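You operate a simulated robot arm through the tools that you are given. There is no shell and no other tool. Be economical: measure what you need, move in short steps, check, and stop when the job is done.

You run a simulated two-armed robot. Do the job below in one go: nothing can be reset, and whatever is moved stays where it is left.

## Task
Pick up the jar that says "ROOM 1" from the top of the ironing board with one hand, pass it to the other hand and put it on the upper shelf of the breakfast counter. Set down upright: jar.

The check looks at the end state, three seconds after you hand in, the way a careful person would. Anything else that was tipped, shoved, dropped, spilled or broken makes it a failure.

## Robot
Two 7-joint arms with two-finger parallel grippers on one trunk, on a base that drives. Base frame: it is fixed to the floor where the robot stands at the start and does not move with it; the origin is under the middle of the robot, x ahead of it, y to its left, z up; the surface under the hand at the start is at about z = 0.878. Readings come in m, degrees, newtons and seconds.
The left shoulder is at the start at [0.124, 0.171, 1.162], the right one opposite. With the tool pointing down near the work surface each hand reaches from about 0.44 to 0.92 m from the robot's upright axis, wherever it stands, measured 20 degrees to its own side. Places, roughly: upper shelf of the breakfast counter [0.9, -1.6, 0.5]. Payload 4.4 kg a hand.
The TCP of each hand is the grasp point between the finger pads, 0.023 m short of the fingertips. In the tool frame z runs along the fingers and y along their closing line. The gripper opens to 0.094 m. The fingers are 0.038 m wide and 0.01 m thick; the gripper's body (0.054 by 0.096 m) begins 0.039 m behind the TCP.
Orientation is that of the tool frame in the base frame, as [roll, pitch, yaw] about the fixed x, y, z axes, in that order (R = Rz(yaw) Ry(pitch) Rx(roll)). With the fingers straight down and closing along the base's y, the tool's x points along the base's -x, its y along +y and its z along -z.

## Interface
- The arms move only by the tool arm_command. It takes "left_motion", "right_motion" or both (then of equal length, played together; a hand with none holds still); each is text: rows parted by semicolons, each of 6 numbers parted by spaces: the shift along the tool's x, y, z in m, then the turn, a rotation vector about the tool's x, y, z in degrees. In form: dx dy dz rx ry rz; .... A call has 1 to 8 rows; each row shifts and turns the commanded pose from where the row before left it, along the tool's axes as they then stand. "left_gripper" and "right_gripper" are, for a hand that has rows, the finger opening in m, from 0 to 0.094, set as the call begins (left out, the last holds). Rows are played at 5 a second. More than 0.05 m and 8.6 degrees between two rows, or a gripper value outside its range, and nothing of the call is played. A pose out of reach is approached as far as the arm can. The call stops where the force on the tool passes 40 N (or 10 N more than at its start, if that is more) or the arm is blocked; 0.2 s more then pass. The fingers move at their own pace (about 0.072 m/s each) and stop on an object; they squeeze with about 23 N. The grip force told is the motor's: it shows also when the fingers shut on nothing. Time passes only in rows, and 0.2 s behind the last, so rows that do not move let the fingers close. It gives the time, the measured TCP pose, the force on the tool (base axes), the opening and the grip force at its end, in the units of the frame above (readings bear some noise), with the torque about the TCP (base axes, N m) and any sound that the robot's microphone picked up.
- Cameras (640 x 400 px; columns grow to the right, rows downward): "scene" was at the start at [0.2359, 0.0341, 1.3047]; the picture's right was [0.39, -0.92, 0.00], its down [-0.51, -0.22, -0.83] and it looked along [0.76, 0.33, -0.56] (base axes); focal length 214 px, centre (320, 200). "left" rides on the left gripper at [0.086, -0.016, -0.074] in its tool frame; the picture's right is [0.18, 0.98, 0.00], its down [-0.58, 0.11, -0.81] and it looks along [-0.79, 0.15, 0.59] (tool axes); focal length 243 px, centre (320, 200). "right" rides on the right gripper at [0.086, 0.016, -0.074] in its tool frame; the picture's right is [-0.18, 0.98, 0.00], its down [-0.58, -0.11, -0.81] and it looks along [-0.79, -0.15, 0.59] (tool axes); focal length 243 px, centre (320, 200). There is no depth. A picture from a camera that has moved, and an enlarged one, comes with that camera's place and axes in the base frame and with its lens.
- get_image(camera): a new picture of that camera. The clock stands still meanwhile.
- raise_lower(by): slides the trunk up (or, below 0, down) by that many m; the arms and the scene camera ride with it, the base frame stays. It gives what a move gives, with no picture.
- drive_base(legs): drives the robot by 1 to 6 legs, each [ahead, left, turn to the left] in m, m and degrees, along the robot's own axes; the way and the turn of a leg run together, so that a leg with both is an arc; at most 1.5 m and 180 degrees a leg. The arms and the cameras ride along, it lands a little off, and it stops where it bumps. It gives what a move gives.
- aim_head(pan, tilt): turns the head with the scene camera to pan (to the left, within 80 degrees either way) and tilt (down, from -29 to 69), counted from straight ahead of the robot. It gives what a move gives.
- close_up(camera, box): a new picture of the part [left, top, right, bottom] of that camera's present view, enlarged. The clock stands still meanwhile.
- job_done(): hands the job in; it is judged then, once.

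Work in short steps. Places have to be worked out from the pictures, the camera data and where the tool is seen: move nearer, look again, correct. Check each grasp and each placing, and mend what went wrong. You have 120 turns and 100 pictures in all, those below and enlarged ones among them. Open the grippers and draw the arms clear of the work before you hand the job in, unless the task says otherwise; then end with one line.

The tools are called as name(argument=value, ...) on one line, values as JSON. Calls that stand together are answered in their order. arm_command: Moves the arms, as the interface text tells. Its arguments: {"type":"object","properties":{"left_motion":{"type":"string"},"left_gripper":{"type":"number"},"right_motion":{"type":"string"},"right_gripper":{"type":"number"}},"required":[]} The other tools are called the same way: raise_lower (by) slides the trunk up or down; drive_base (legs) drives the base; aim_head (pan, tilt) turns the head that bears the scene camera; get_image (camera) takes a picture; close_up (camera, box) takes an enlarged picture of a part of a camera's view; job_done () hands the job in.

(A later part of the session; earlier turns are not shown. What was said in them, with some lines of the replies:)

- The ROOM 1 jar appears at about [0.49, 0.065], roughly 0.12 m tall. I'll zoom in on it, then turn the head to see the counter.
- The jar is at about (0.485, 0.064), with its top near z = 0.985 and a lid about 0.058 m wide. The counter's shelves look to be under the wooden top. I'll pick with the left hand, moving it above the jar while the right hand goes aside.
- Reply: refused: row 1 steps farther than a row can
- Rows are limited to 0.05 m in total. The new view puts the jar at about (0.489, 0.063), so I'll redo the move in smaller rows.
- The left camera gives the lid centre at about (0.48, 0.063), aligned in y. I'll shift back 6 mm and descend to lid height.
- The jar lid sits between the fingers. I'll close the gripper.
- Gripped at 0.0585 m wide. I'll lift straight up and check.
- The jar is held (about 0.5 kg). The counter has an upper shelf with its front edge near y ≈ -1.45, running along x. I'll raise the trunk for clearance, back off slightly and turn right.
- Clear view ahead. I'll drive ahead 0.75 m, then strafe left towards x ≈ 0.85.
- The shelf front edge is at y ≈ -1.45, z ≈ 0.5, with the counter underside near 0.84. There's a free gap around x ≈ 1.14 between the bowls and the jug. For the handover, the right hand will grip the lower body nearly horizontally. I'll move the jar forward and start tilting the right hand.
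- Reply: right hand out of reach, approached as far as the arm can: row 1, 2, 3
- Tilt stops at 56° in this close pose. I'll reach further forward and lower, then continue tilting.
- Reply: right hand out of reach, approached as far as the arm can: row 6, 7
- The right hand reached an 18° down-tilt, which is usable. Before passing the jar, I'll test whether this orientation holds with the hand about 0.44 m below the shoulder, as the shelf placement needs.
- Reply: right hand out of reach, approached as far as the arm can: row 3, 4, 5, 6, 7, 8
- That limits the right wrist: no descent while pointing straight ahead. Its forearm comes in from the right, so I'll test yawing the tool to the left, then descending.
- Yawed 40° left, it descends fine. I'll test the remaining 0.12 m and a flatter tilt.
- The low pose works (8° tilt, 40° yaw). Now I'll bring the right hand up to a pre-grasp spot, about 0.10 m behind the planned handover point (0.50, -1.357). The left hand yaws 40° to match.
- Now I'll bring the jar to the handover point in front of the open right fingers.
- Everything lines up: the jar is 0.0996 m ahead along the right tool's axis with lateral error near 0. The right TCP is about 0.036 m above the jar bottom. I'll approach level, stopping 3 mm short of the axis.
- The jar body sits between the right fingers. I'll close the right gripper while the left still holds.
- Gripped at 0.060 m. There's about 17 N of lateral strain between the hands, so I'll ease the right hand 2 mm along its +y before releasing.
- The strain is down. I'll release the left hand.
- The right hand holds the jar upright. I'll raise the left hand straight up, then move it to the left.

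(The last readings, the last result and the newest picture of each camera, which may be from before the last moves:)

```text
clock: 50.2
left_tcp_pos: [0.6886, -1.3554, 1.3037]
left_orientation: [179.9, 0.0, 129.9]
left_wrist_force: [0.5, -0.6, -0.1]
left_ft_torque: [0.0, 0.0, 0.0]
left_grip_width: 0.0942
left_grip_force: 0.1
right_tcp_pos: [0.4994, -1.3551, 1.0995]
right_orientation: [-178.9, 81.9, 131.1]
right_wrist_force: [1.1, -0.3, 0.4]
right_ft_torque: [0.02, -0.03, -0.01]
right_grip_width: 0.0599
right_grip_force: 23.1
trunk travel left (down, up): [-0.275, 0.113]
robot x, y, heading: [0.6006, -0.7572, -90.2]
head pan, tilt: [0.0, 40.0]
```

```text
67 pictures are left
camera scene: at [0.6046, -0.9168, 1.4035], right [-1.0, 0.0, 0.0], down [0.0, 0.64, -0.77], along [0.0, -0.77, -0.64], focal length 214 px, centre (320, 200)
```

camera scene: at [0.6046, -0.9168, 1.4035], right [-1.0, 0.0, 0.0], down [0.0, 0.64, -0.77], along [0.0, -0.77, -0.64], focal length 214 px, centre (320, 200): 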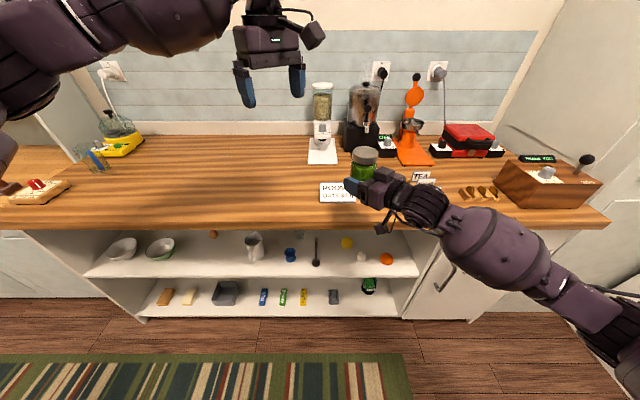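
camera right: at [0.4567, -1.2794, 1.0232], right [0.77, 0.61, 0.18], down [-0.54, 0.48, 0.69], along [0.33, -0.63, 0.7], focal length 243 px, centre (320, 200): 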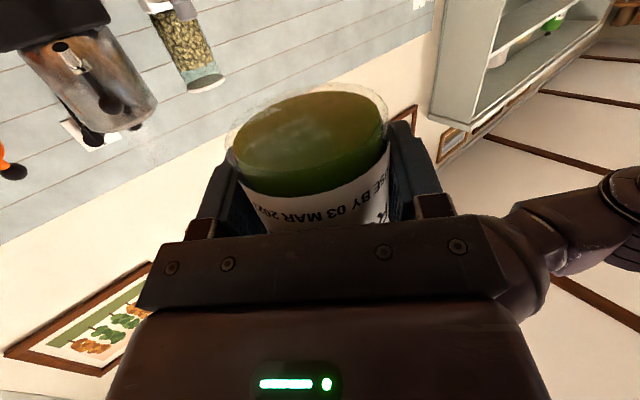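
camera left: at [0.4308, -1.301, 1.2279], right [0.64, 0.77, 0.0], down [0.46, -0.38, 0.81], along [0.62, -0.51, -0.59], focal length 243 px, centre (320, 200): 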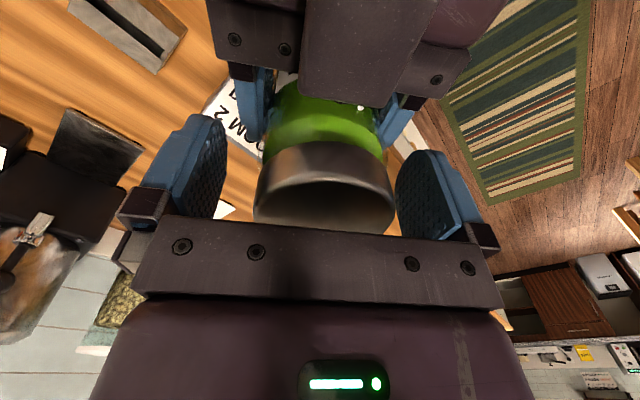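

The right hand has the jar alone. I'll draw the left hand back a little, then strafe left and turn 30° right so the yawed tool points straight into the shelf.

arm_command(left_motion="0.03 0.025 0 0 0 0;0.03 0.025 0 0 0 0;0.03 0.025 0 0 0 0;0.03 0.025 0 0 0 0")

drive_base(legs=[[0, 0.85, 0], [0, 0, -30]])

aim_head(pan=15, tilt=50)

get_image(camera="scene")

```text
clock: 51.2
left_tcp_pos: [0.686, -1.1997, 1.3044]
left_orientation: [-179.9, 0.0, 129.9]
left_wrist_force: [-0.7, -0.1, 0.6]
left_ft_torque: [-0.01, 0.0, -0.01]
left_grip_width: 0.0937
left_grip_force: 0.0
right_tcp_pos: [0.4982, -1.3558, 1.098]
right_orientation: [-179.1, 81.9, 130.6]
right_wrist_force: [0.0, -0.3, 0.1]
right_ft_torque: [0.0, 0.01, 0.01]
right_grip_width: 0.0603
right_grip_force: 23.1
trunk travel left (down, up): [-0.275, 0.113]
robot x, y, heading: [0.6037, -0.7559, -89.9]
head pan, tilt: [0.0, 40.0]
```

```text
clock: 60.6
left_tcp_pos: [1.3146, -1.184, 1.304]
left_orientation: [180.0, 0.0, 100.7]
left_wrist_force: [-0.5, 0.5, -0.1]
left_ft_torque: [0.0, -0.01, -0.01]
left_grip_width: 0.094
left_grip_force: 0.0
right_tcp_pos: [1.075, -1.2265, 1.098]
right_orientation: [-179.3, 81.9, 101.2]
right_wrist_force: [1.1, -0.8, 0.3]
right_ft_torque: [-0.01, -0.04, 0.02]
right_grip_width: 0.0602
right_grip_force: 22.5
trunk travel left (down, up): [-0.275, 0.113]
robot x, y, heading: [1.4643, -0.7508, -119.4]
head pan, tilt: [0.0, 40.0]
```

```text
clock: 61.3
left_tcp_pos: [1.3152, -1.1847, 1.3048]
left_orientation: [-180.0, 0.0, 100.6]
left_wrist_force: [-0.1, -0.2, -0.3]
left_ft_torque: [0.01, 0.02, 0.0]
left_grip_width: 0.0942
left_grip_force: 0.1
right_tcp_pos: [1.0742, -1.2274, 1.0965]
right_orientation: [-179.3, 81.9, 101.3]
right_wrist_force: [-0.3, -0.1, -0.7]
right_ft_torque: [-0.03, 0.0, -0.01]
right_grip_width: 0.0601
right_grip_force: 22.7
trunk travel left (down, up): [-0.275, 0.113]
robot x, y, heading: [1.4544, -0.7539, -119.2]
head pan, tilt: [15.0, 50.0]
```

```text
66 pictures are left
camera scene: at [1.404, -0.8956, 1.3893], right [-0.97, 0.25, 0.0], down [0.19, 0.74, -0.64], along [-0.16, -0.62, -0.77], focal length 214 px, centre (320, 200)
```

scene: 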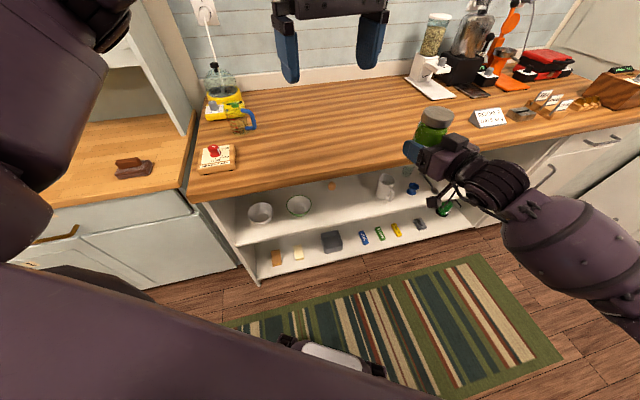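

The shelf gap is clear in this view, so the target is about (1.135, -1.50). I'll turn 10° more so the tool points straight in, lower the trunk fully, and lower the right hand.

drive_base(legs=[[0, 0, -10]])

raise_lower(by=-0.27)

arm_command(right_motion="0.04 0 0.0056 0 0 0;0.04 0 0.0056 0 0 0;0.04 0 0.0056 0 0 0;0.04 0 0.0056 0 0 0;0.04 0 0.0056 0 0 0;0 0 0 0 0 0")

get_image(camera="scene")

```text
clock: 62.4
left_tcp_pos: [1.2424, -1.151, 1.3034]
left_orientation: [-179.9, 0.0, 90.7]
left_wrist_force: [-0.1, 1.3, 0.1]
left_ft_torque: [0.02, 0.01, 0.03]
left_grip_width: 0.094
left_grip_force: 0.1
right_tcp_pos: [0.9989, -1.1533, 1.0983]
right_orientation: [-179.4, 81.9, 91.2]
right_wrist_force: [-0.5, 0.1, -1.1]
right_ft_torque: [-0.02, -0.01, 0.01]
right_grip_width: 0.0604
right_grip_force: 22.9
trunk travel left (down, up): [-0.275, 0.113]
robot x, y, heading: [1.459, -0.751, -129.5]
head pan, tilt: [15.0, 50.0]
```

```text
clock: 64.6
left_tcp_pos: [1.2371, -1.1595, 1.0607]
left_orientation: [179.0, -1.3, 91.9]
left_wrist_force: [-2.2, -8.6, 3.3]
left_ft_torque: [1.0, -0.11, 0.4]
left_grip_width: 0.0941
left_grip_force: 0.2
right_tcp_pos: [0.9987, -1.1555, 0.8286]
right_orientation: [166.2, 78.1, 77.3]
right_wrist_force: [-0.7, 0.1, 0.3]
right_ft_torque: [0.03, -0.03, 0.0]
right_grip_width: 0.0599
right_grip_force: 23.0
trunk travel left (down, up): [-0.038, 0.351]
robot x, y, heading: [1.4572, -0.7523, -129.4]
head pan, tilt: [15.0, 50.0]
stopped: the force on the tool passed its limit at 55 N (the readings are from after the stop); the commanded pose is now the measured one
```

```text
clock: 66.0
left_tcp_pos: [1.237, -1.1604, 1.0623]
left_orientation: [179.2, -1.1, 91.7]
left_wrist_force: [-9.5, -16.6, 3.3]
left_ft_torque: [1.75, -0.64, 1.29]
left_grip_width: 0.0939
left_grip_force: 0.1
right_tcp_pos: [1.0037, -1.1431, 0.6275]
right_orientation: [165.1, 78.2, 76.3]
right_wrist_force: [1.0, -0.1, 0.0]
right_ft_torque: [0.01, 0.03, -0.01]
right_grip_width: 0.0601
right_grip_force: 22.3
right hand out of reach, approached as far as the arm can: row 5
trunk travel left (down, up): [-0.038, 0.351]
robot x, y, heading: [1.4604, -0.7549, -129.5]
head pan, tilt: [15.0, 50.0]
```

```text
65 pictures are left
camera scene: at [1.2487, -1.0435, 1.1113], right [-0.91, 0.42, 0.0], down [0.32, 0.7, -0.63], along [-0.26, -0.57, -0.77], focal length 214 px, centre (320, 200)
```

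scene: 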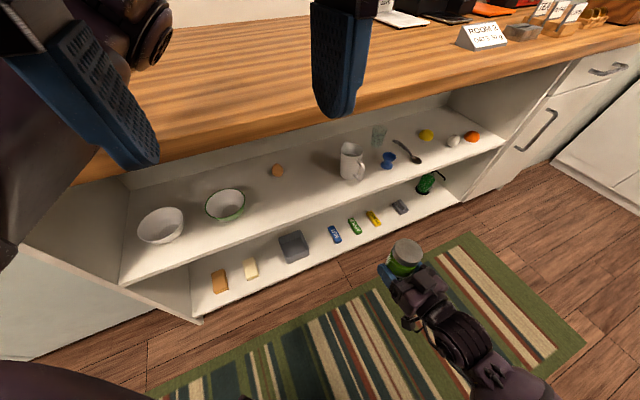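

The trunk stopped at 55 N on the left arm, probably its elbow touching the counter or something on it. Before moving anything, I'll look left.

aim_head(pan=60, tilt=20)

get_image(camera="scene")

get_image(camera="left")

```text
clock: 67.1
left_tcp_pos: [1.2371, -1.16, 1.0652]
left_orientation: [179.6, -1.6, 92.0]
left_wrist_force: [33.3, -94.7, 74.6]
left_ft_torque: [16.08, 3.94, -2.13]
left_grip_width: 0.0943
left_grip_force: 0.0
right_tcp_pos: [1.0036, -1.1421, 0.6287]
right_orientation: [165.0, 78.2, 76.3]
right_wrist_force: [0.1, 0.2, 0.4]
right_ft_torque: [0.01, 0.03, -0.03]
right_grip_width: 0.06
right_grip_force: 23.3
trunk travel left (down, up): [-0.038, 0.351]
robot x, y, heading: [1.4602, -0.7547, -129.5]
head pan, tilt: [60.0, 20.0]
```

```text
64 pictures are left
camera scene: at [1.2541, -1.0482, 1.1145], right [-0.94, 0.34, 0.0], down [0.25, 0.7, -0.66], along [-0.22, -0.63, -0.75], focal length 214 px, centre (320, 200)
```

scene: 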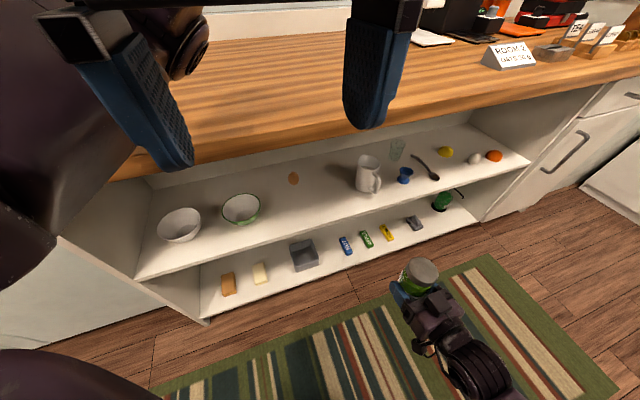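

```text
63 pictures are left
camera left: at [1.2162, -1.0758, 1.1424], right [0.98, 0.22, 0.01], down [0.13, -0.6, 0.79], along [0.18, -0.77, -0.61], focal length 243 px, centre (320, 200)
```

left: 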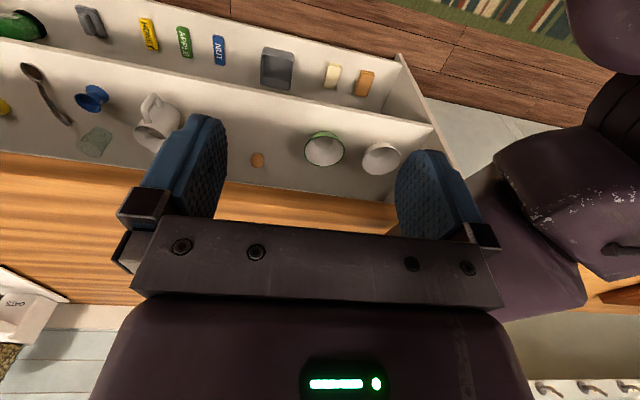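

The head itself is touching the left gripper: the trunk leans forward as it lowers. Nothing else is touched. I'll move the left hand forward, away from the head.

arm_command(left_motion="-0.03 0 0 0 0 0;-0.03 0 0 0 0 0;-0.03 0 0 0 0 0;-0.03 0 0 0 0 0;-0.03 0 0 0 0 0;0 0 0 0 0 0")

aim_head(pan=15, tilt=50)

get_image(camera="scene")

get_image(camera="left")

```text
clock: 68.5
left_tcp_pos: [1.2425, -1.3101, 1.0586]
left_orientation: [179.2, -1.2, 91.9]
left_wrist_force: [-0.7, -0.8, 0.7]
left_ft_torque: [-0.03, -0.01, -0.01]
left_grip_width: 0.0939
left_grip_force: 0.1
right_tcp_pos: [1.0028, -1.144, 0.6289]
right_orientation: [165.1, 78.0, 76.3]
right_wrist_force: [0.4, -0.7, -0.4]
right_ft_torque: [0.01, 0.0, 0.04]
right_grip_width: 0.0602
right_grip_force: 22.8
trunk travel left (down, up): [-0.038, 0.351]
robot x, y, heading: [1.4578, -0.7554, -129.2]
head pan, tilt: [60.0, 20.0]
```

```text
clock: 69.6
left_tcp_pos: [1.2422, -1.309, 1.0586]
left_orientation: [179.3, -1.0, 91.8]
left_wrist_force: [-0.5, -1.0, 0.0]
left_ft_torque: [-0.02, 0.0, 0.0]
left_grip_width: 0.094
left_grip_force: 0.0
right_tcp_pos: [1.0027, -1.1439, 0.6278]
right_orientation: [165.1, 78.1, 76.3]
right_wrist_force: [-0.4, -0.1, 0.2]
right_ft_torque: [0.01, -0.01, -0.01]
right_grip_width: 0.0599
right_grip_force: 23.2
trunk travel left (down, up): [-0.038, 0.351]
robot x, y, heading: [1.4582, -0.7522, -129.5]
head pan, tilt: [15.0, 50.0]
```

```text
62 pictures are left
camera scene: at [1.2488, -1.0444, 1.1122], right [-0.91, 0.41, 0.0], down [0.32, 0.7, -0.64], along [-0.26, -0.59, -0.77], focal length 214 px, centre (320, 200)
```

scene: 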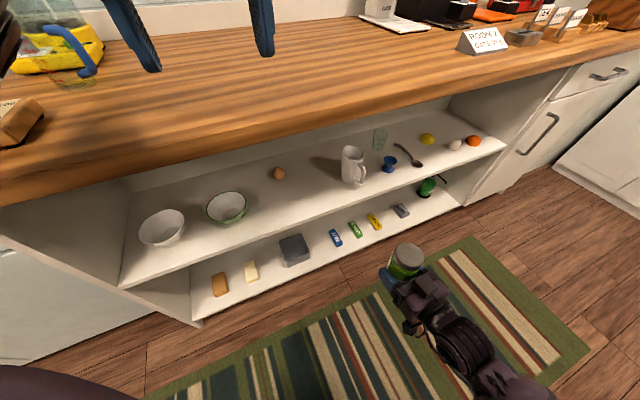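

```text
61 pictures are left
camera left: at [1.2216, -1.2245, 1.1345], right [0.98, 0.21, 0.02], down [0.12, -0.59, 0.8], along [0.18, -0.78, -0.61], focal length 243 px, centre (320, 200)
```

left: 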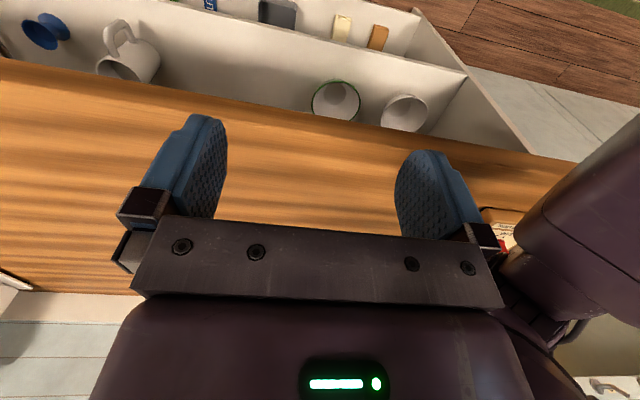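

All clear now. The jar tilted about 4° with the wrist, so I'll level it, raise the idle left hand, and bring the jar to a spot in front of the shelf gap at about (1.12, -1.37).

arm_command(right_motion="0 0 0 0 -3.35 -3.05;-0.0051 0.0195 0.0363 0 0 0;-0.0051 0.0195 0.0363 0 0 0;-0.0051 0.0195 0.0363 0 0 0;-0.0051 0.0195 0.0363 0 0 0;-0.0051 0.0195 0.0363 0 0 0;-0.0051 0.0195 0.0363 0 0 0;0 0 0 0 0 0", left_motion="0 0 -0.02 0 0 0;0 0 -0.02 0 0 0;0 0 -0.02 0 0 0;0 0 -0.02 0 0 0;0 0 0 0 0 0;0 0 0 0 0 0;0 0 0 0 0 0;0 0 0 0 0 0")

get_image(camera="scene")

```text
clock: 71.4
left_tcp_pos: [1.2398, -1.3108, 1.1392]
left_orientation: [179.2, -1.0, 91.7]
left_wrist_force: [0.7, -0.2, 0.4]
left_ft_torque: [0.02, 0.01, -0.03]
left_grip_width: 0.0941
left_grip_force: 0.1
right_tcp_pos: [0.9876, -1.3608, 0.6537]
right_orientation: [178.0, 81.8, 90.0]
right_wrist_force: [0.2, -0.6, 0.1]
right_ft_torque: [-0.01, 0.02, 0.02]
right_grip_width: 0.0601
right_grip_force: 23.3
right hand out of reach, approached as far as the arm can: row 1, 2, 3, 4, 5, 6, 7
trunk travel left (down, up): [-0.038, 0.351]
robot x, y, heading: [1.4572, -0.7555, -129.4]
head pan, tilt: [15.0, 50.0]
```

```text
60 pictures are left
camera scene: at [1.2486, -1.0444, 1.1121], right [-0.91, 0.41, 0.0], down [0.32, 0.7, -0.64], along [-0.27, -0.59, -0.77], focal length 214 px, centre (320, 200)
```

scene: 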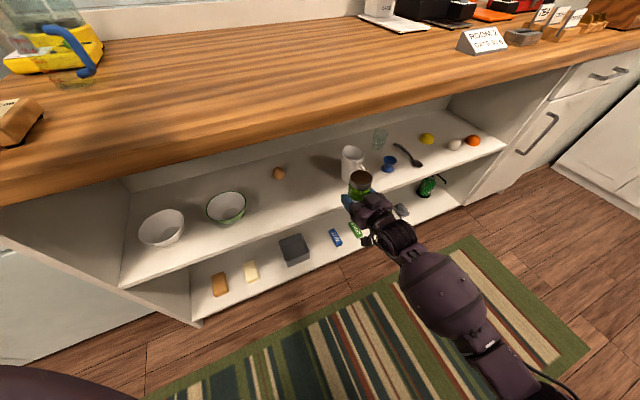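

The jar is level again, but the arm can't go further left or down from here. I'll see whether it can descend a bit further right; I can shift the base afterwards.

arm_command(right_motion="0.0 -0.04 0.0 0 0 0;0.0 -0.04 0.0 0 0 0;0.033 0 0.0047 0 0 0;0.033 0 0.0047 0 0 0;0.033 0 0.0047 0 0 0;0 0 0 0 0 0")

```text
clock: 72.8
left_tcp_pos: [1.2404, -1.3105, 1.1385]
left_orientation: [179.2, -1.1, 91.8]
left_wrist_force: [0.3, -0.2, 0.5]
left_ft_torque: [0.0, 0.02, -0.03]
left_grip_width: 0.0941
left_grip_force: 0.0
right_tcp_pos: [0.9068, -1.3618, 0.5556]
right_orientation: [-177.7, 82.0, 93.4]
right_wrist_force: [0.7, 0.4, 0.0]
right_ft_torque: [-0.03, -0.01, 0.04]
right_grip_width: 0.0601
right_grip_force: 23.4
trunk travel left (down, up): [-0.038, 0.351]
robot x, y, heading: [1.4614, -0.7528, -129.2]
head pan, tilt: [15.0, 50.0]
```

It works there: z = 0.556, level. Now the base must move about +0.21 m in x. First I'll check what's around the left arm.

aim_head(pan=60, tilt=25)

get_image(camera="scene")

```text
clock: 73.9
left_tcp_pos: [1.241, -1.3096, 1.1388]
left_orientation: [179.3, -1.2, 91.8]
left_wrist_force: [-0.6, -0.3, 0.3]
left_ft_torque: [0.02, -0.01, 0.0]
left_grip_width: 0.0939
left_grip_force: 0.0
right_tcp_pos: [0.9063, -1.3609, 0.5533]
right_orientation: [-177.9, 81.9, 93.3]
right_wrist_force: [0.5, -0.2, -0.4]
right_ft_torque: [0.01, 0.01, -0.01]
right_grip_width: 0.0602
right_grip_force: 23.0
trunk travel left (down, up): [-0.038, 0.351]
robot x, y, heading: [1.4572, -0.7524, -129.7]
head pan, tilt: [60.0, 25.0]
```

```text
59 pictures are left
camera scene: at [1.3129, -1.0606, 1.1496], right [-0.94, -0.35, 0.0], down [-0.15, 0.4, -0.91], along [0.32, -0.85, -0.42], focal length 214 px, centre (320, 200)
```

scene: 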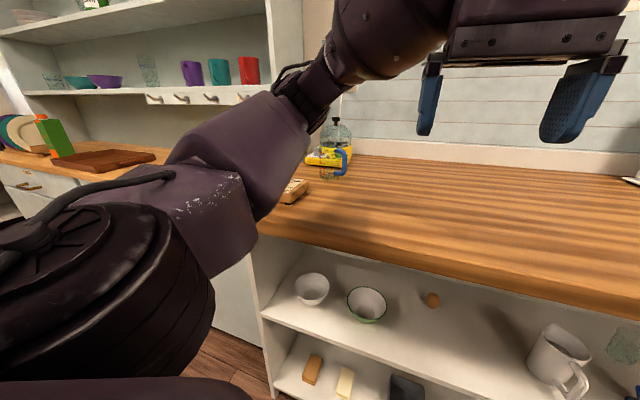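

The left elbow is over the neighbouring counter near the hutch. I'll raise the left hand to bring that arm up before shifting the base, and lift the jar 1 cm.

arm_command(left_motion="0 -0.03 -0.035 0 0 0;0 -0.03 -0.035 0 0 0;0 -0.03 -0.035 0 0 0;0 -0.03 -0.035 0 0 0;0 0 0 0 0 0", right_motion="-0.01 0 -0.0014 0 0 0;0 0 0 0 0 0;0 0 0 0 0 0;0 0 0 0 0 0;0 0 0 0 0 0")

get_image(camera="scene")

```text
clock: 75.1
left_tcp_pos: [1.1163, -1.3136, 1.2596]
left_orientation: [179.4, -1.2, 91.8]
left_wrist_force: [0.0, 0.7, 0.3]
left_ft_torque: [0.04, 0.04, -0.04]
left_grip_width: 0.094
left_grip_force: 0.1
left hand out of reach, approached as far as the arm can: row 4
right_tcp_pos: [0.9071, -1.3625, 0.5638]
right_orientation: [-177.8, 81.9, 93.3]
right_wrist_force: [-0.4, -0.3, -0.8]
right_ft_torque: [-0.02, 0.04, 0.01]
right_grip_width: 0.06
right_grip_force: 23.0
trunk travel left (down, up): [-0.038, 0.351]
robot x, y, heading: [1.4589, -0.7522, -129.2]
head pan, tilt: [60.0, 25.0]
```

```text
58 pictures are left
camera scene: at [1.3134, -1.0604, 1.1498], right [-0.94, -0.35, 0.0], down [-0.15, 0.4, -0.91], along [0.32, -0.85, -0.42], focal length 214 px, centre (320, 200)
```

scene: 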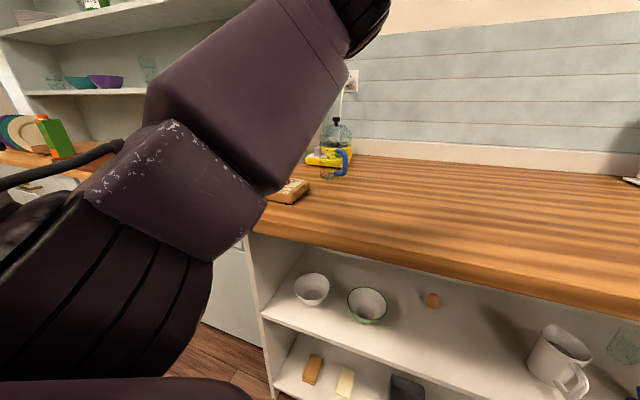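

The left arm is now tucked up and clear. I'll shift the base about +0.175 m in x.

drive_base(legs=[[-0.111, 0.135, 0]])

aim_head(pan=15, tilt=50)

get_image(camera="scene")

```text
clock: 77.0
left_tcp_pos: [1.2917, -1.3143, 1.2587]
left_orientation: [179.4, -1.3, 91.9]
left_wrist_force: [0.4, -0.1, 1.2]
left_ft_torque: [0.0, -0.03, 0.04]
left_grip_width: 0.094
left_grip_force: 0.2
right_tcp_pos: [1.0831, -1.361, 0.5644]
right_orientation: [-177.9, 81.9, 93.4]
right_wrist_force: [0.6, -0.5, 0.4]
right_ft_torque: [-0.02, 0.03, 0.01]
right_grip_width: 0.0599
right_grip_force: 23.4
trunk travel left (down, up): [-0.038, 0.351]
robot x, y, heading: [1.6317, -0.7563, -129.2]
head pan, tilt: [60.0, 25.0]
```

```text
clock: 78.1
left_tcp_pos: [1.2915, -1.3138, 1.2594]
left_orientation: [179.6, -1.3, 91.8]
left_wrist_force: [-0.6, 0.4, -0.6]
left_ft_torque: [0.0, 0.0, 0.03]
left_grip_width: 0.0939
left_grip_force: 0.1
right_tcp_pos: [1.0822, -1.362, 0.5653]
right_orientation: [-177.8, 81.8, 93.2]
right_wrist_force: [-0.5, -0.8, 0.2]
right_ft_torque: [-0.03, -0.02, 0.0]
right_grip_width: 0.0598
right_grip_force: 23.0
trunk travel left (down, up): [-0.038, 0.351]
robot x, y, heading: [1.6343, -0.7513, -129.3]
head pan, tilt: [15.0, 50.0]
```

```text
57 pictures are left
camera scene: at [1.4236, -1.0444, 1.1121], right [-0.91, 0.41, 0.0], down [0.31, 0.7, -0.64], along [-0.26, -0.59, -0.77], focal length 214 px, centre (320, 200)
```

scene: 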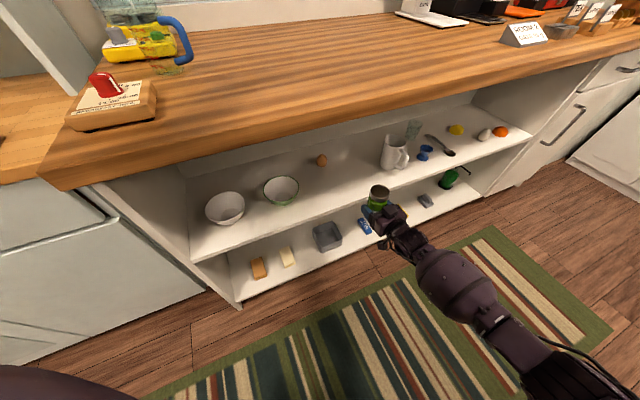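

The jar is in front of the gap. I'll check its tilt and clearance with close-ups.

close_up(camera="scene", box=[330, 130, 450, 250])

get_image(camera="right")

```text
3.33 times, centred on (390, 190) of scene
camera zoom: at [1.4236, -1.0444, 1.1121], right [-0.91, 0.41, 0.0], down [0.31, 0.7, -0.64], along [-0.26, -0.59, -0.77], focal length 715 px, centre (87, 233)
```

zoom: 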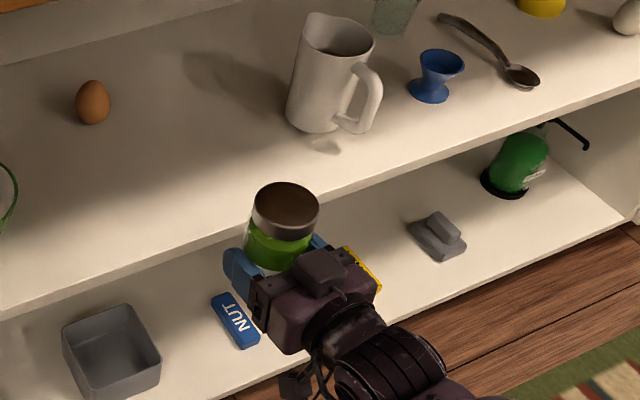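

```text
55 pictures are left
camera right: at [1.0974, -1.2746, 0.4891], right [0.98, -0.01, 0.18], down [-0.12, 0.71, 0.69], along [-0.13, -0.7, 0.7], focal length 243 px, centre (320, 200)
```

right: 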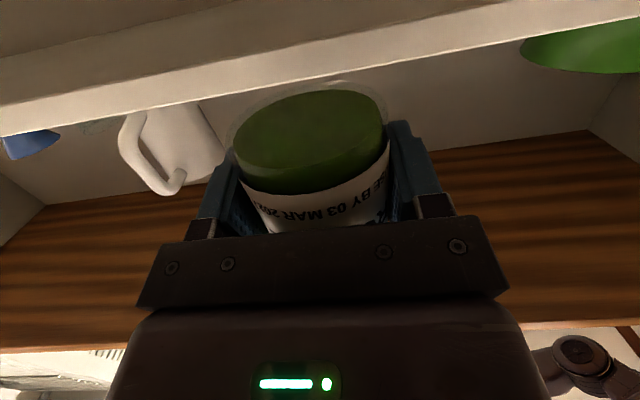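

The right camera suggests the shelf top is nearer z ≈ 0.54 than 0.50, so the jar bottom would hit the edge. I'll measure this edge more precisely from two heights.

close_up(camera="right", box=[0, 0, 240, 150])

arm_command(right_motion="-0.03 0 -0.0042 0 0 0;-0.03 0 -0.0042 0 0 0;0 0 0 0 0 0")

close_up(camera="right", box=[0, 0, 240, 150])

get_image(camera="scene")

```text
2.67 times, centred on (120, 75) of right
camera zoom: at [1.0974, -1.2746, 0.4891], right [0.98, -0.01, 0.18], down [-0.12, 0.71, 0.69], along [-0.13, -0.7, 0.7], focal length 647 px, centre (853, 533)
```

zoom: 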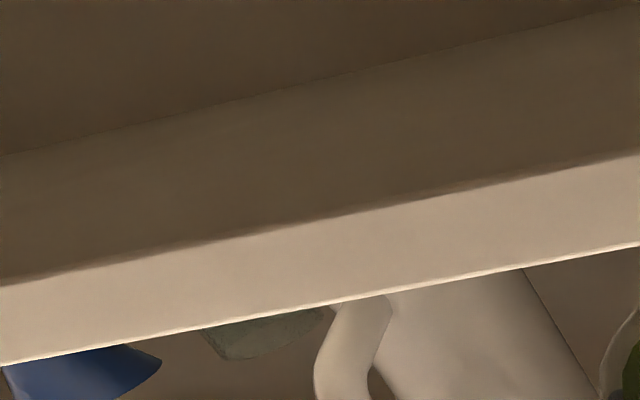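

```text
clock: 78.9
left_tcp_pos: [1.2913, -1.3155, 1.2578]
left_orientation: [179.4, -1.4, 91.8]
left_wrist_force: [0.0, 0.0, -0.8]
left_ft_torque: [0.02, 0.03, 0.03]
left_grip_width: 0.094
left_grip_force: 0.1
right_tcp_pos: [1.0831, -1.3609, 0.6246]
right_orientation: [-178.0, 81.9, 93.0]
right_wrist_force: [0.8, -0.2, -0.2]
right_ft_torque: [-0.03, -0.01, -0.04]
right_grip_width: 0.0601
right_grip_force: 22.7
trunk travel left (down, up): [-0.038, 0.351]
robot x, y, heading: [1.6356, -0.7562, -129.2]
head pan, tilt: [15.0, 50.0]
```

```text
2.67 times, centred on (120, 75) of right
camera zoom: at [1.098, -1.2743, 0.5493], right [0.98, -0.01, 0.18], down [-0.12, 0.71, 0.69], along [-0.13, -0.7, 0.7], focal length 647 px, centre (853, 533)
```

zoom: 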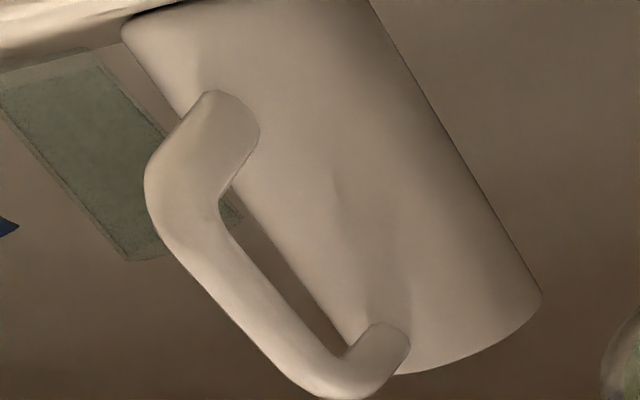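

```text
52 pictures are left
camera scene: at [1.4233, -1.0446, 1.1119], right [-0.91, 0.41, 0.0], down [0.32, 0.7, -0.64], along [-0.26, -0.59, -0.77], focal length 214 px, centre (320, 200)
```

scene: 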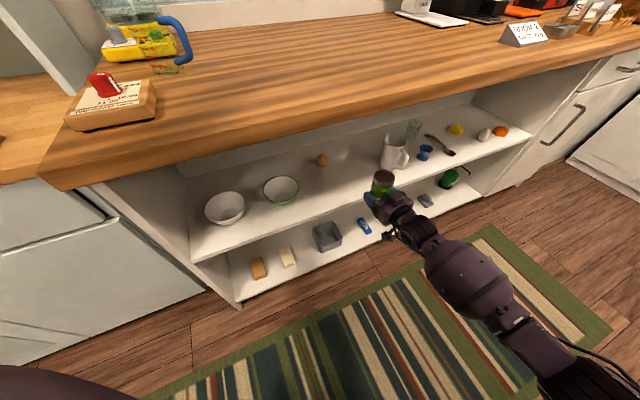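

Two views agree: shelf top z ≈ 0.538, front edge y ≈ -1.424. The jar bottom is now near 0.588, so it's clear. I'll insert it level by about 0.12 m, dropping slightly to leave about 2 cm above the shelf.

arm_command(right_motion="0.0019 0 0.0247 0 0 0;0.0019 0 0.0247 0 0 0;0.0019 0 0.0247 0 0 0;0.0019 0 0.0247 0 0 0;0.0019 0 0.0247 0 0 0;0 0 0 0 0 0")

close_up(camera="scene", box=[310, 110, 470, 270])

get_image(camera="right")

```text
clock: 80.3
left_tcp_pos: [1.2911, -1.3142, 1.258]
left_orientation: [179.5, -1.3, 91.8]
left_wrist_force: [0.5, -0.1, -0.3]
left_ft_torque: [0.01, 0.0, -0.03]
left_grip_width: 0.094
left_grip_force: 0.0
right_tcp_pos: [1.0841, -1.4819, 0.5979]
right_orientation: [-178.0, 81.9, 93.1]
right_wrist_force: [1.0, -0.1, 0.7]
right_ft_torque: [-0.01, -0.01, 0.01]
right_grip_width: 0.06
right_grip_force: 23.1
trunk travel left (down, up): [-0.038, 0.351]
robot x, y, heading: [1.6351, -0.7517, -129.1]
head pan, tilt: [15.0, 50.0]
```

```text
2.50 times, centred on (390, 190) of scene
camera zoom: at [1.4233, -1.0443, 1.112], right [-0.91, 0.41, 0.0], down [0.32, 0.7, -0.64], along [-0.26, -0.59, -0.77], focal length 536 px, centre (145, 225)
```

zoom: 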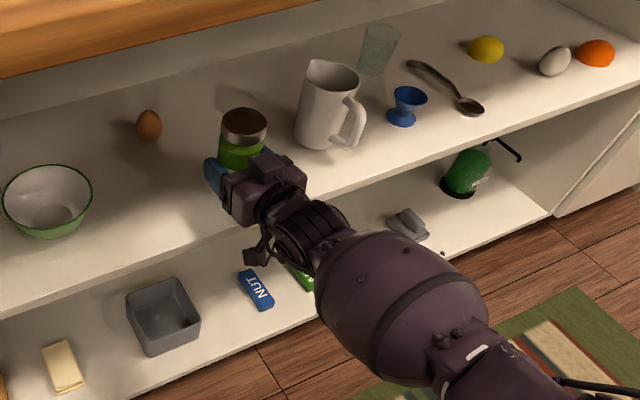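

```text
50 pictures are left
camera right: at [1.0995, -1.3951, 0.5227], right [0.98, -0.01, 0.18], down [-0.12, 0.71, 0.69], along [-0.13, -0.7, 0.7], focal length 243 px, centre (320, 200)
```

right: 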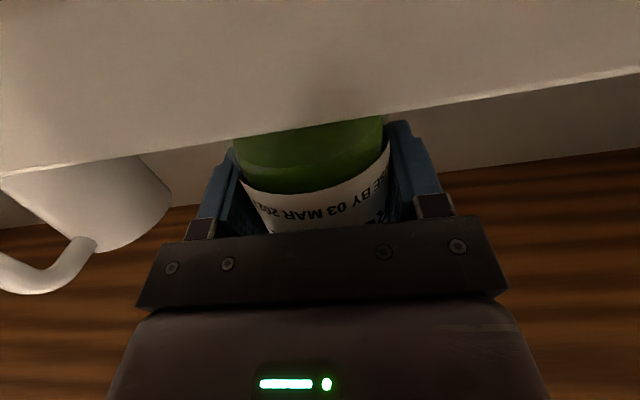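

The edge estimate is confirmed at 0.538. Next I'll lower in small rows and watch the force.

arm_command(right_motion="0.006 0 0.0008 0 0 0;0.006 0 0.0008 0 0 0;0.005 0 0.0007 0 0 0;0 0 0 0 0 0")

arm_command(right_motion="0.0015 0 0.0002 0 0 0;0.0015 0 0.0002 0 0 0;0 0 0 0 0 0")

close_up(camera="scene", box=[340, 140, 440, 240])

```text
clock: 81.3
left_tcp_pos: [1.2917, -1.3148, 1.2576]
left_orientation: [179.5, -1.3, 91.8]
left_wrist_force: [0.6, -0.1, -0.5]
left_ft_torque: [0.03, 0.0, 0.01]
left_grip_width: 0.0938
left_grip_force: 0.1
right_tcp_pos: [1.0849, -1.4824, 0.5816]
right_orientation: [-177.7, 81.8, 93.5]
right_wrist_force: [0.1, -0.7, 0.2]
right_ft_torque: [0.04, 0.02, 0.02]
right_grip_width: 0.0601
right_grip_force: 23.2
trunk travel left (down, up): [-0.038, 0.351]
robot x, y, heading: [1.6337, -0.7531, -129.3]
head pan, tilt: [15.0, 50.0]
```

```text
clock: 82.1
left_tcp_pos: [1.2909, -1.3151, 1.2582]
left_orientation: [179.5, -1.4, 91.7]
left_wrist_force: [-0.4, -0.4, -0.5]
left_ft_torque: [0.02, -0.01, 0.03]
left_grip_width: 0.0939
left_grip_force: 0.0
right_tcp_pos: [1.0855, -1.4829, 0.5781]
right_orientation: [-177.9, 81.9, 93.3]
right_wrist_force: [-0.4, -0.5, -0.5]
right_ft_torque: [-0.01, 0.02, 0.03]
right_grip_width: 0.0599
right_grip_force: 22.9
trunk travel left (down, up): [-0.038, 0.351]
robot x, y, heading: [1.6329, -0.753, -129.4]
head pan, tilt: [15.0, 50.0]
```

```text
4.00 times, centred on (390, 190) of scene
camera zoom: at [1.4235, -1.0444, 1.1121], right [-0.91, 0.41, 0.0], down [0.32, 0.7, -0.64], along [-0.26, -0.59, -0.77], focal length 858 px, centre (40, 240)
```

zoom: 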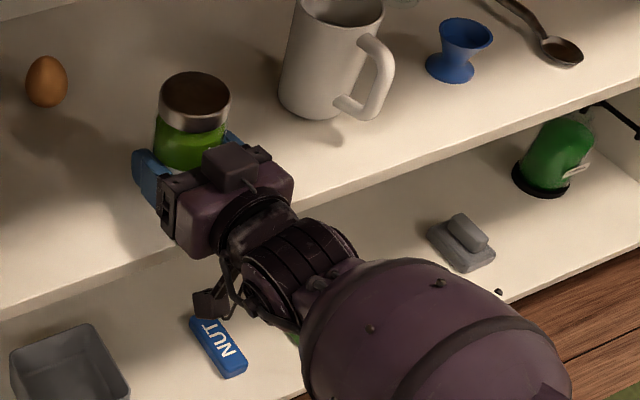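

No contact yet at z = 0.578. I'll keep lowering 3 mm at a time.

arm_command(right_motion="0.0015 0 0.0002 0 0 0;0.0015 0 0.0002 0 0 0;0 0 0 0 0 0")

arm_command(right_motion="0.0015 0 0.0002 0 0 0;0 0 0 0 0 0")

```text
clock: 82.9
left_tcp_pos: [1.2907, -1.3139, 1.2594]
left_orientation: [179.4, -1.2, 91.7]
left_wrist_force: [0.1, -0.3, 1.0]
left_ft_torque: [-0.02, 0.0, 0.0]
left_grip_width: 0.0939
left_grip_force: 0.2
right_tcp_pos: [1.0847, -1.4827, 0.576]
right_orientation: [-177.6, 82.1, 93.4]
right_wrist_force: [-0.8, 0.9, 2.2]
right_ft_torque: [0.06, -0.19, 0.05]
right_grip_width: 0.0599
right_grip_force: 23.0
trunk travel left (down, up): [-0.038, 0.351]
robot x, y, heading: [1.633, -0.7524, -129.3]
head pan, tilt: [15.0, 50.0]
```

```text
clock: 83.5
left_tcp_pos: [1.2918, -1.3127, 1.2598]
left_orientation: [179.6, -1.2, 91.7]
left_wrist_force: [-0.6, 1.6, 0.7]
left_ft_torque: [0.02, -0.03, 0.0]
left_grip_width: 0.0939
left_grip_force: 0.1
right_tcp_pos: [1.0848, -1.4825, 0.5757]
right_orientation: [-177.0, 82.2, 94.0]
right_wrist_force: [-2.6, -1.0, 9.6]
right_ft_torque: [0.22, -0.22, 0.04]
right_grip_width: 0.06
right_grip_force: 22.9
trunk travel left (down, up): [-0.038, 0.351]
robot x, y, heading: [1.6323, -0.7525, -129.4]
head pan, tilt: [15.0, 50.0]
```

Contact at 9.6 N. I'll open the right gripper and look.

arm_command(right_motion="0 0 0 0 0 0;0 0 0 0 0 0;0 0 0 0 0 0", right_gripper=0.084)

close_up(camera="scene", box=[340, 140, 440, 240])

get_image(camera="right")

```text
clock: 84.3
left_tcp_pos: [1.2915, -1.3134, 1.2593]
left_orientation: [179.5, -1.2, 91.8]
left_wrist_force: [0.2, 0.0, -0.1]
left_ft_torque: [0.0, 0.0, -0.02]
left_grip_width: 0.094
left_grip_force: 0.1
right_tcp_pos: [1.0841, -1.4822, 0.5731]
right_orientation: [-177.8, 82.0, 93.4]
right_wrist_force: [-0.3, -0.2, 0.0]
right_ft_torque: [0.02, 0.01, 0.02]
right_grip_width: 0.0842
right_grip_force: 0.1
trunk travel left (down, up): [-0.038, 0.351]
robot x, y, heading: [1.6393, -0.7534, -129.4]
head pan, tilt: [15.0, 50.0]
```

```text
4.00 times, centred on (390, 190) of scene
camera zoom: at [1.4238, -1.0441, 1.1122], right [-0.91, 0.41, 0.0], down [0.32, 0.7, -0.64], along [-0.26, -0.59, -0.77], focal length 858 px, centre (40, 240)
```

zoom: 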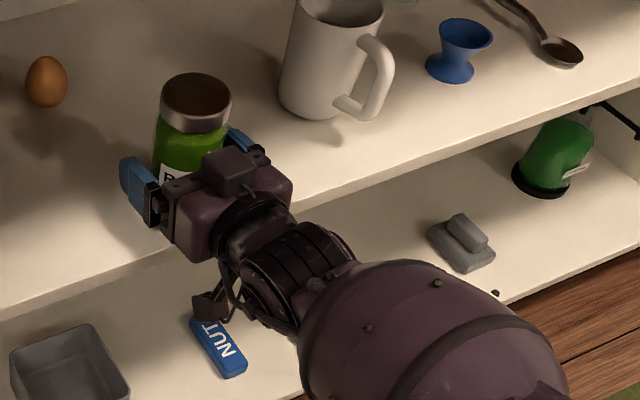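

```text
47 pictures are left
camera right: at [1.1, -1.3952, 0.4985], right [0.98, -0.01, 0.18], down [-0.12, 0.71, 0.69], along [-0.13, -0.7, 0.7], focal length 243 px, centre (320, 200)
```

right: 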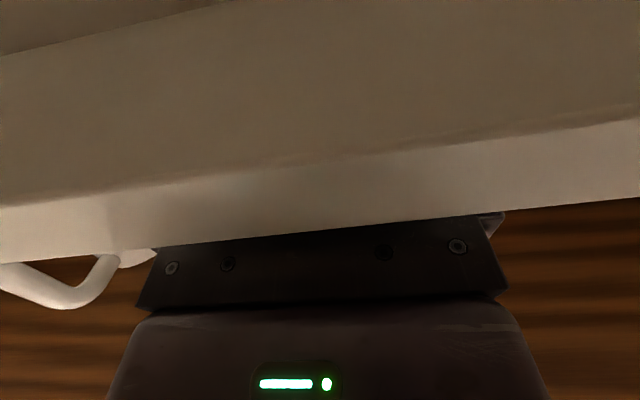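

The jar stands free. I'll back the right hand straight out.

arm_command(right_motion="0.0035 0 -0.0248 0 0 0;0.0035 0 -0.0248 0 0 0;0.0035 0 -0.0248 0 0 0;0.0035 0 -0.0248 0 0 0;0.0035 0 -0.0248 0 0 0;0.0035 0 -0.0248 0 0 0;0 0 0 0 0 0")

get_image(camera="scene")

close_up(camera="scene", box=[340, 120, 440, 220])

get_image(camera="right")

```text
clock: 85.9
left_tcp_pos: [1.2913, -1.3159, 1.2599]
left_orientation: [179.5, -1.2, 91.9]
left_wrist_force: [0.4, -0.4, 0.3]
left_ft_torque: [-0.05, 0.01, 0.02]
left_grip_width: 0.0939
left_grip_force: 0.0
right_tcp_pos: [1.0832, -1.3321, 0.5748]
right_orientation: [-177.7, 81.9, 93.5]
right_wrist_force: [0.4, 0.1, -0.7]
right_ft_torque: [0.0, 0.03, 0.0]
right_grip_width: 0.0837
right_grip_force: 0.0
trunk travel left (down, up): [-0.038, 0.351]
robot x, y, heading: [1.6348, -0.7505, -129.3]
head pan, tilt: [15.0, 50.0]
```

```text
46 pictures are left
camera scene: at [1.4238, -1.0442, 1.1123], right [-0.91, 0.41, 0.0], down [0.32, 0.7, -0.64], along [-0.26, -0.59, -0.77], focal length 214 px, centre (320, 200)
```

scene: 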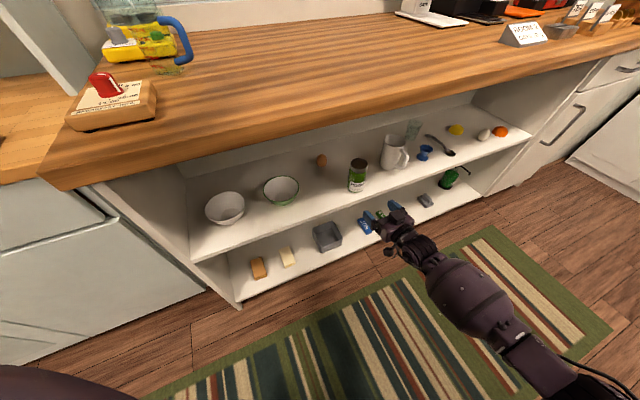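

```text
4.00 times, centred on (390, 170) of scene
camera zoom: at [1.4238, -1.0442, 1.1123], right [-0.91, 0.41, 0.0], down [0.32, 0.7, -0.64], along [-0.26, -0.59, -0.77], focal length 858 px, centre (40, 320)
```

zoom: 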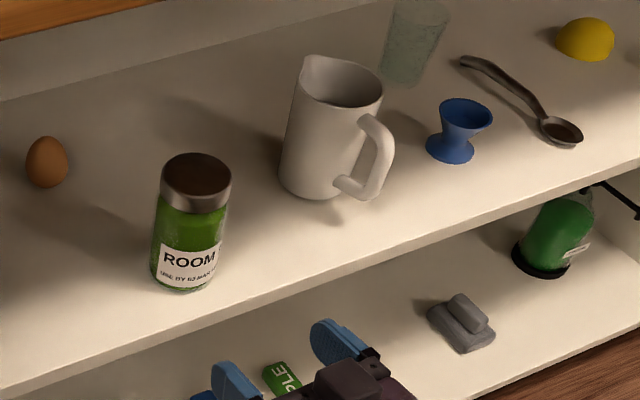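

```text
44 pictures are left
camera right: at [1.0975, -1.2452, 0.4988], right [0.98, -0.01, 0.18], down [-0.12, 0.71, 0.69], along [-0.13, -0.7, 0.7], focal length 243 px, centre (320, 200)
```

right: 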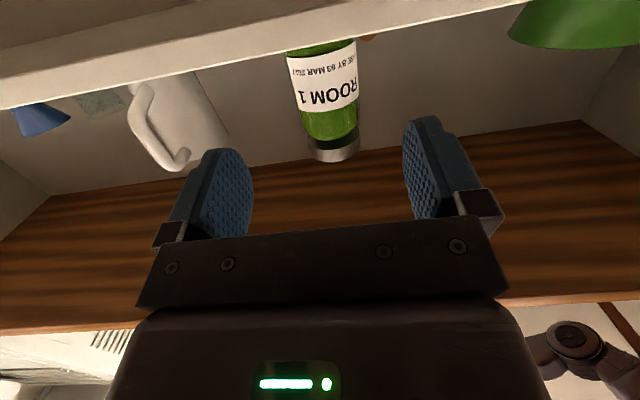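

The jar stands upright on the upper shelf, with its neighbours undisturbed. I'll draw the right hand further clear and open both grippers.

arm_command(right_motion="0.0042 0 -0.03 0 0 0;0.0042 0 -0.03 0 0 0;0.0042 0 -0.03 0 0 0;0 0 0 0 0 0", right_gripper=0.094)

get_image(camera="scene")

```text
clock: 86.9
left_tcp_pos: [1.2915, -1.3139, 1.2585]
left_orientation: [179.6, -1.1, 91.9]
left_wrist_force: [0.4, -0.5, -0.3]
left_ft_torque: [0.02, 0.04, 0.01]
left_grip_width: 0.0939
left_grip_force: 0.0
right_tcp_pos: [1.0803, -1.2414, 0.5722]
right_orientation: [-177.7, 82.1, 93.4]
right_wrist_force: [-0.4, 0.8, -0.7]
right_ft_torque: [-0.02, 0.01, -0.01]
right_grip_width: 0.0939
right_grip_force: 0.0
trunk travel left (down, up): [-0.038, 0.351]
robot x, y, heading: [1.635, -0.747, -129.2]
head pan, tilt: [15.0, 50.0]
```

```text
43 pictures are left
camera scene: at [1.4238, -1.0442, 1.1122], right [-0.91, 0.41, 0.0], down [0.32, 0.7, -0.64], along [-0.26, -0.59, -0.77], focal length 214 px, centre (320, 200)
```

scene: 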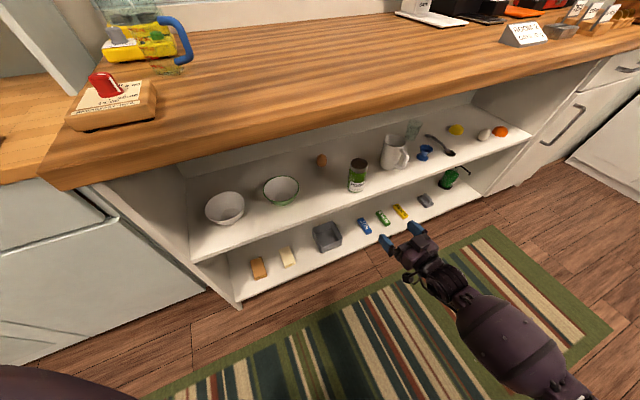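

The jar is upright on the shelf and both hands are open and clear, so I'm handing in.

job_done()

```text
The job is handed in.
```

The "ROOM 1" jar was picked up with the left hand, passed to the right hand in mid-air, and set upright on the upper shelf of the breakfast counter. In the last picture nothing on the counter or its shelves looked moved.
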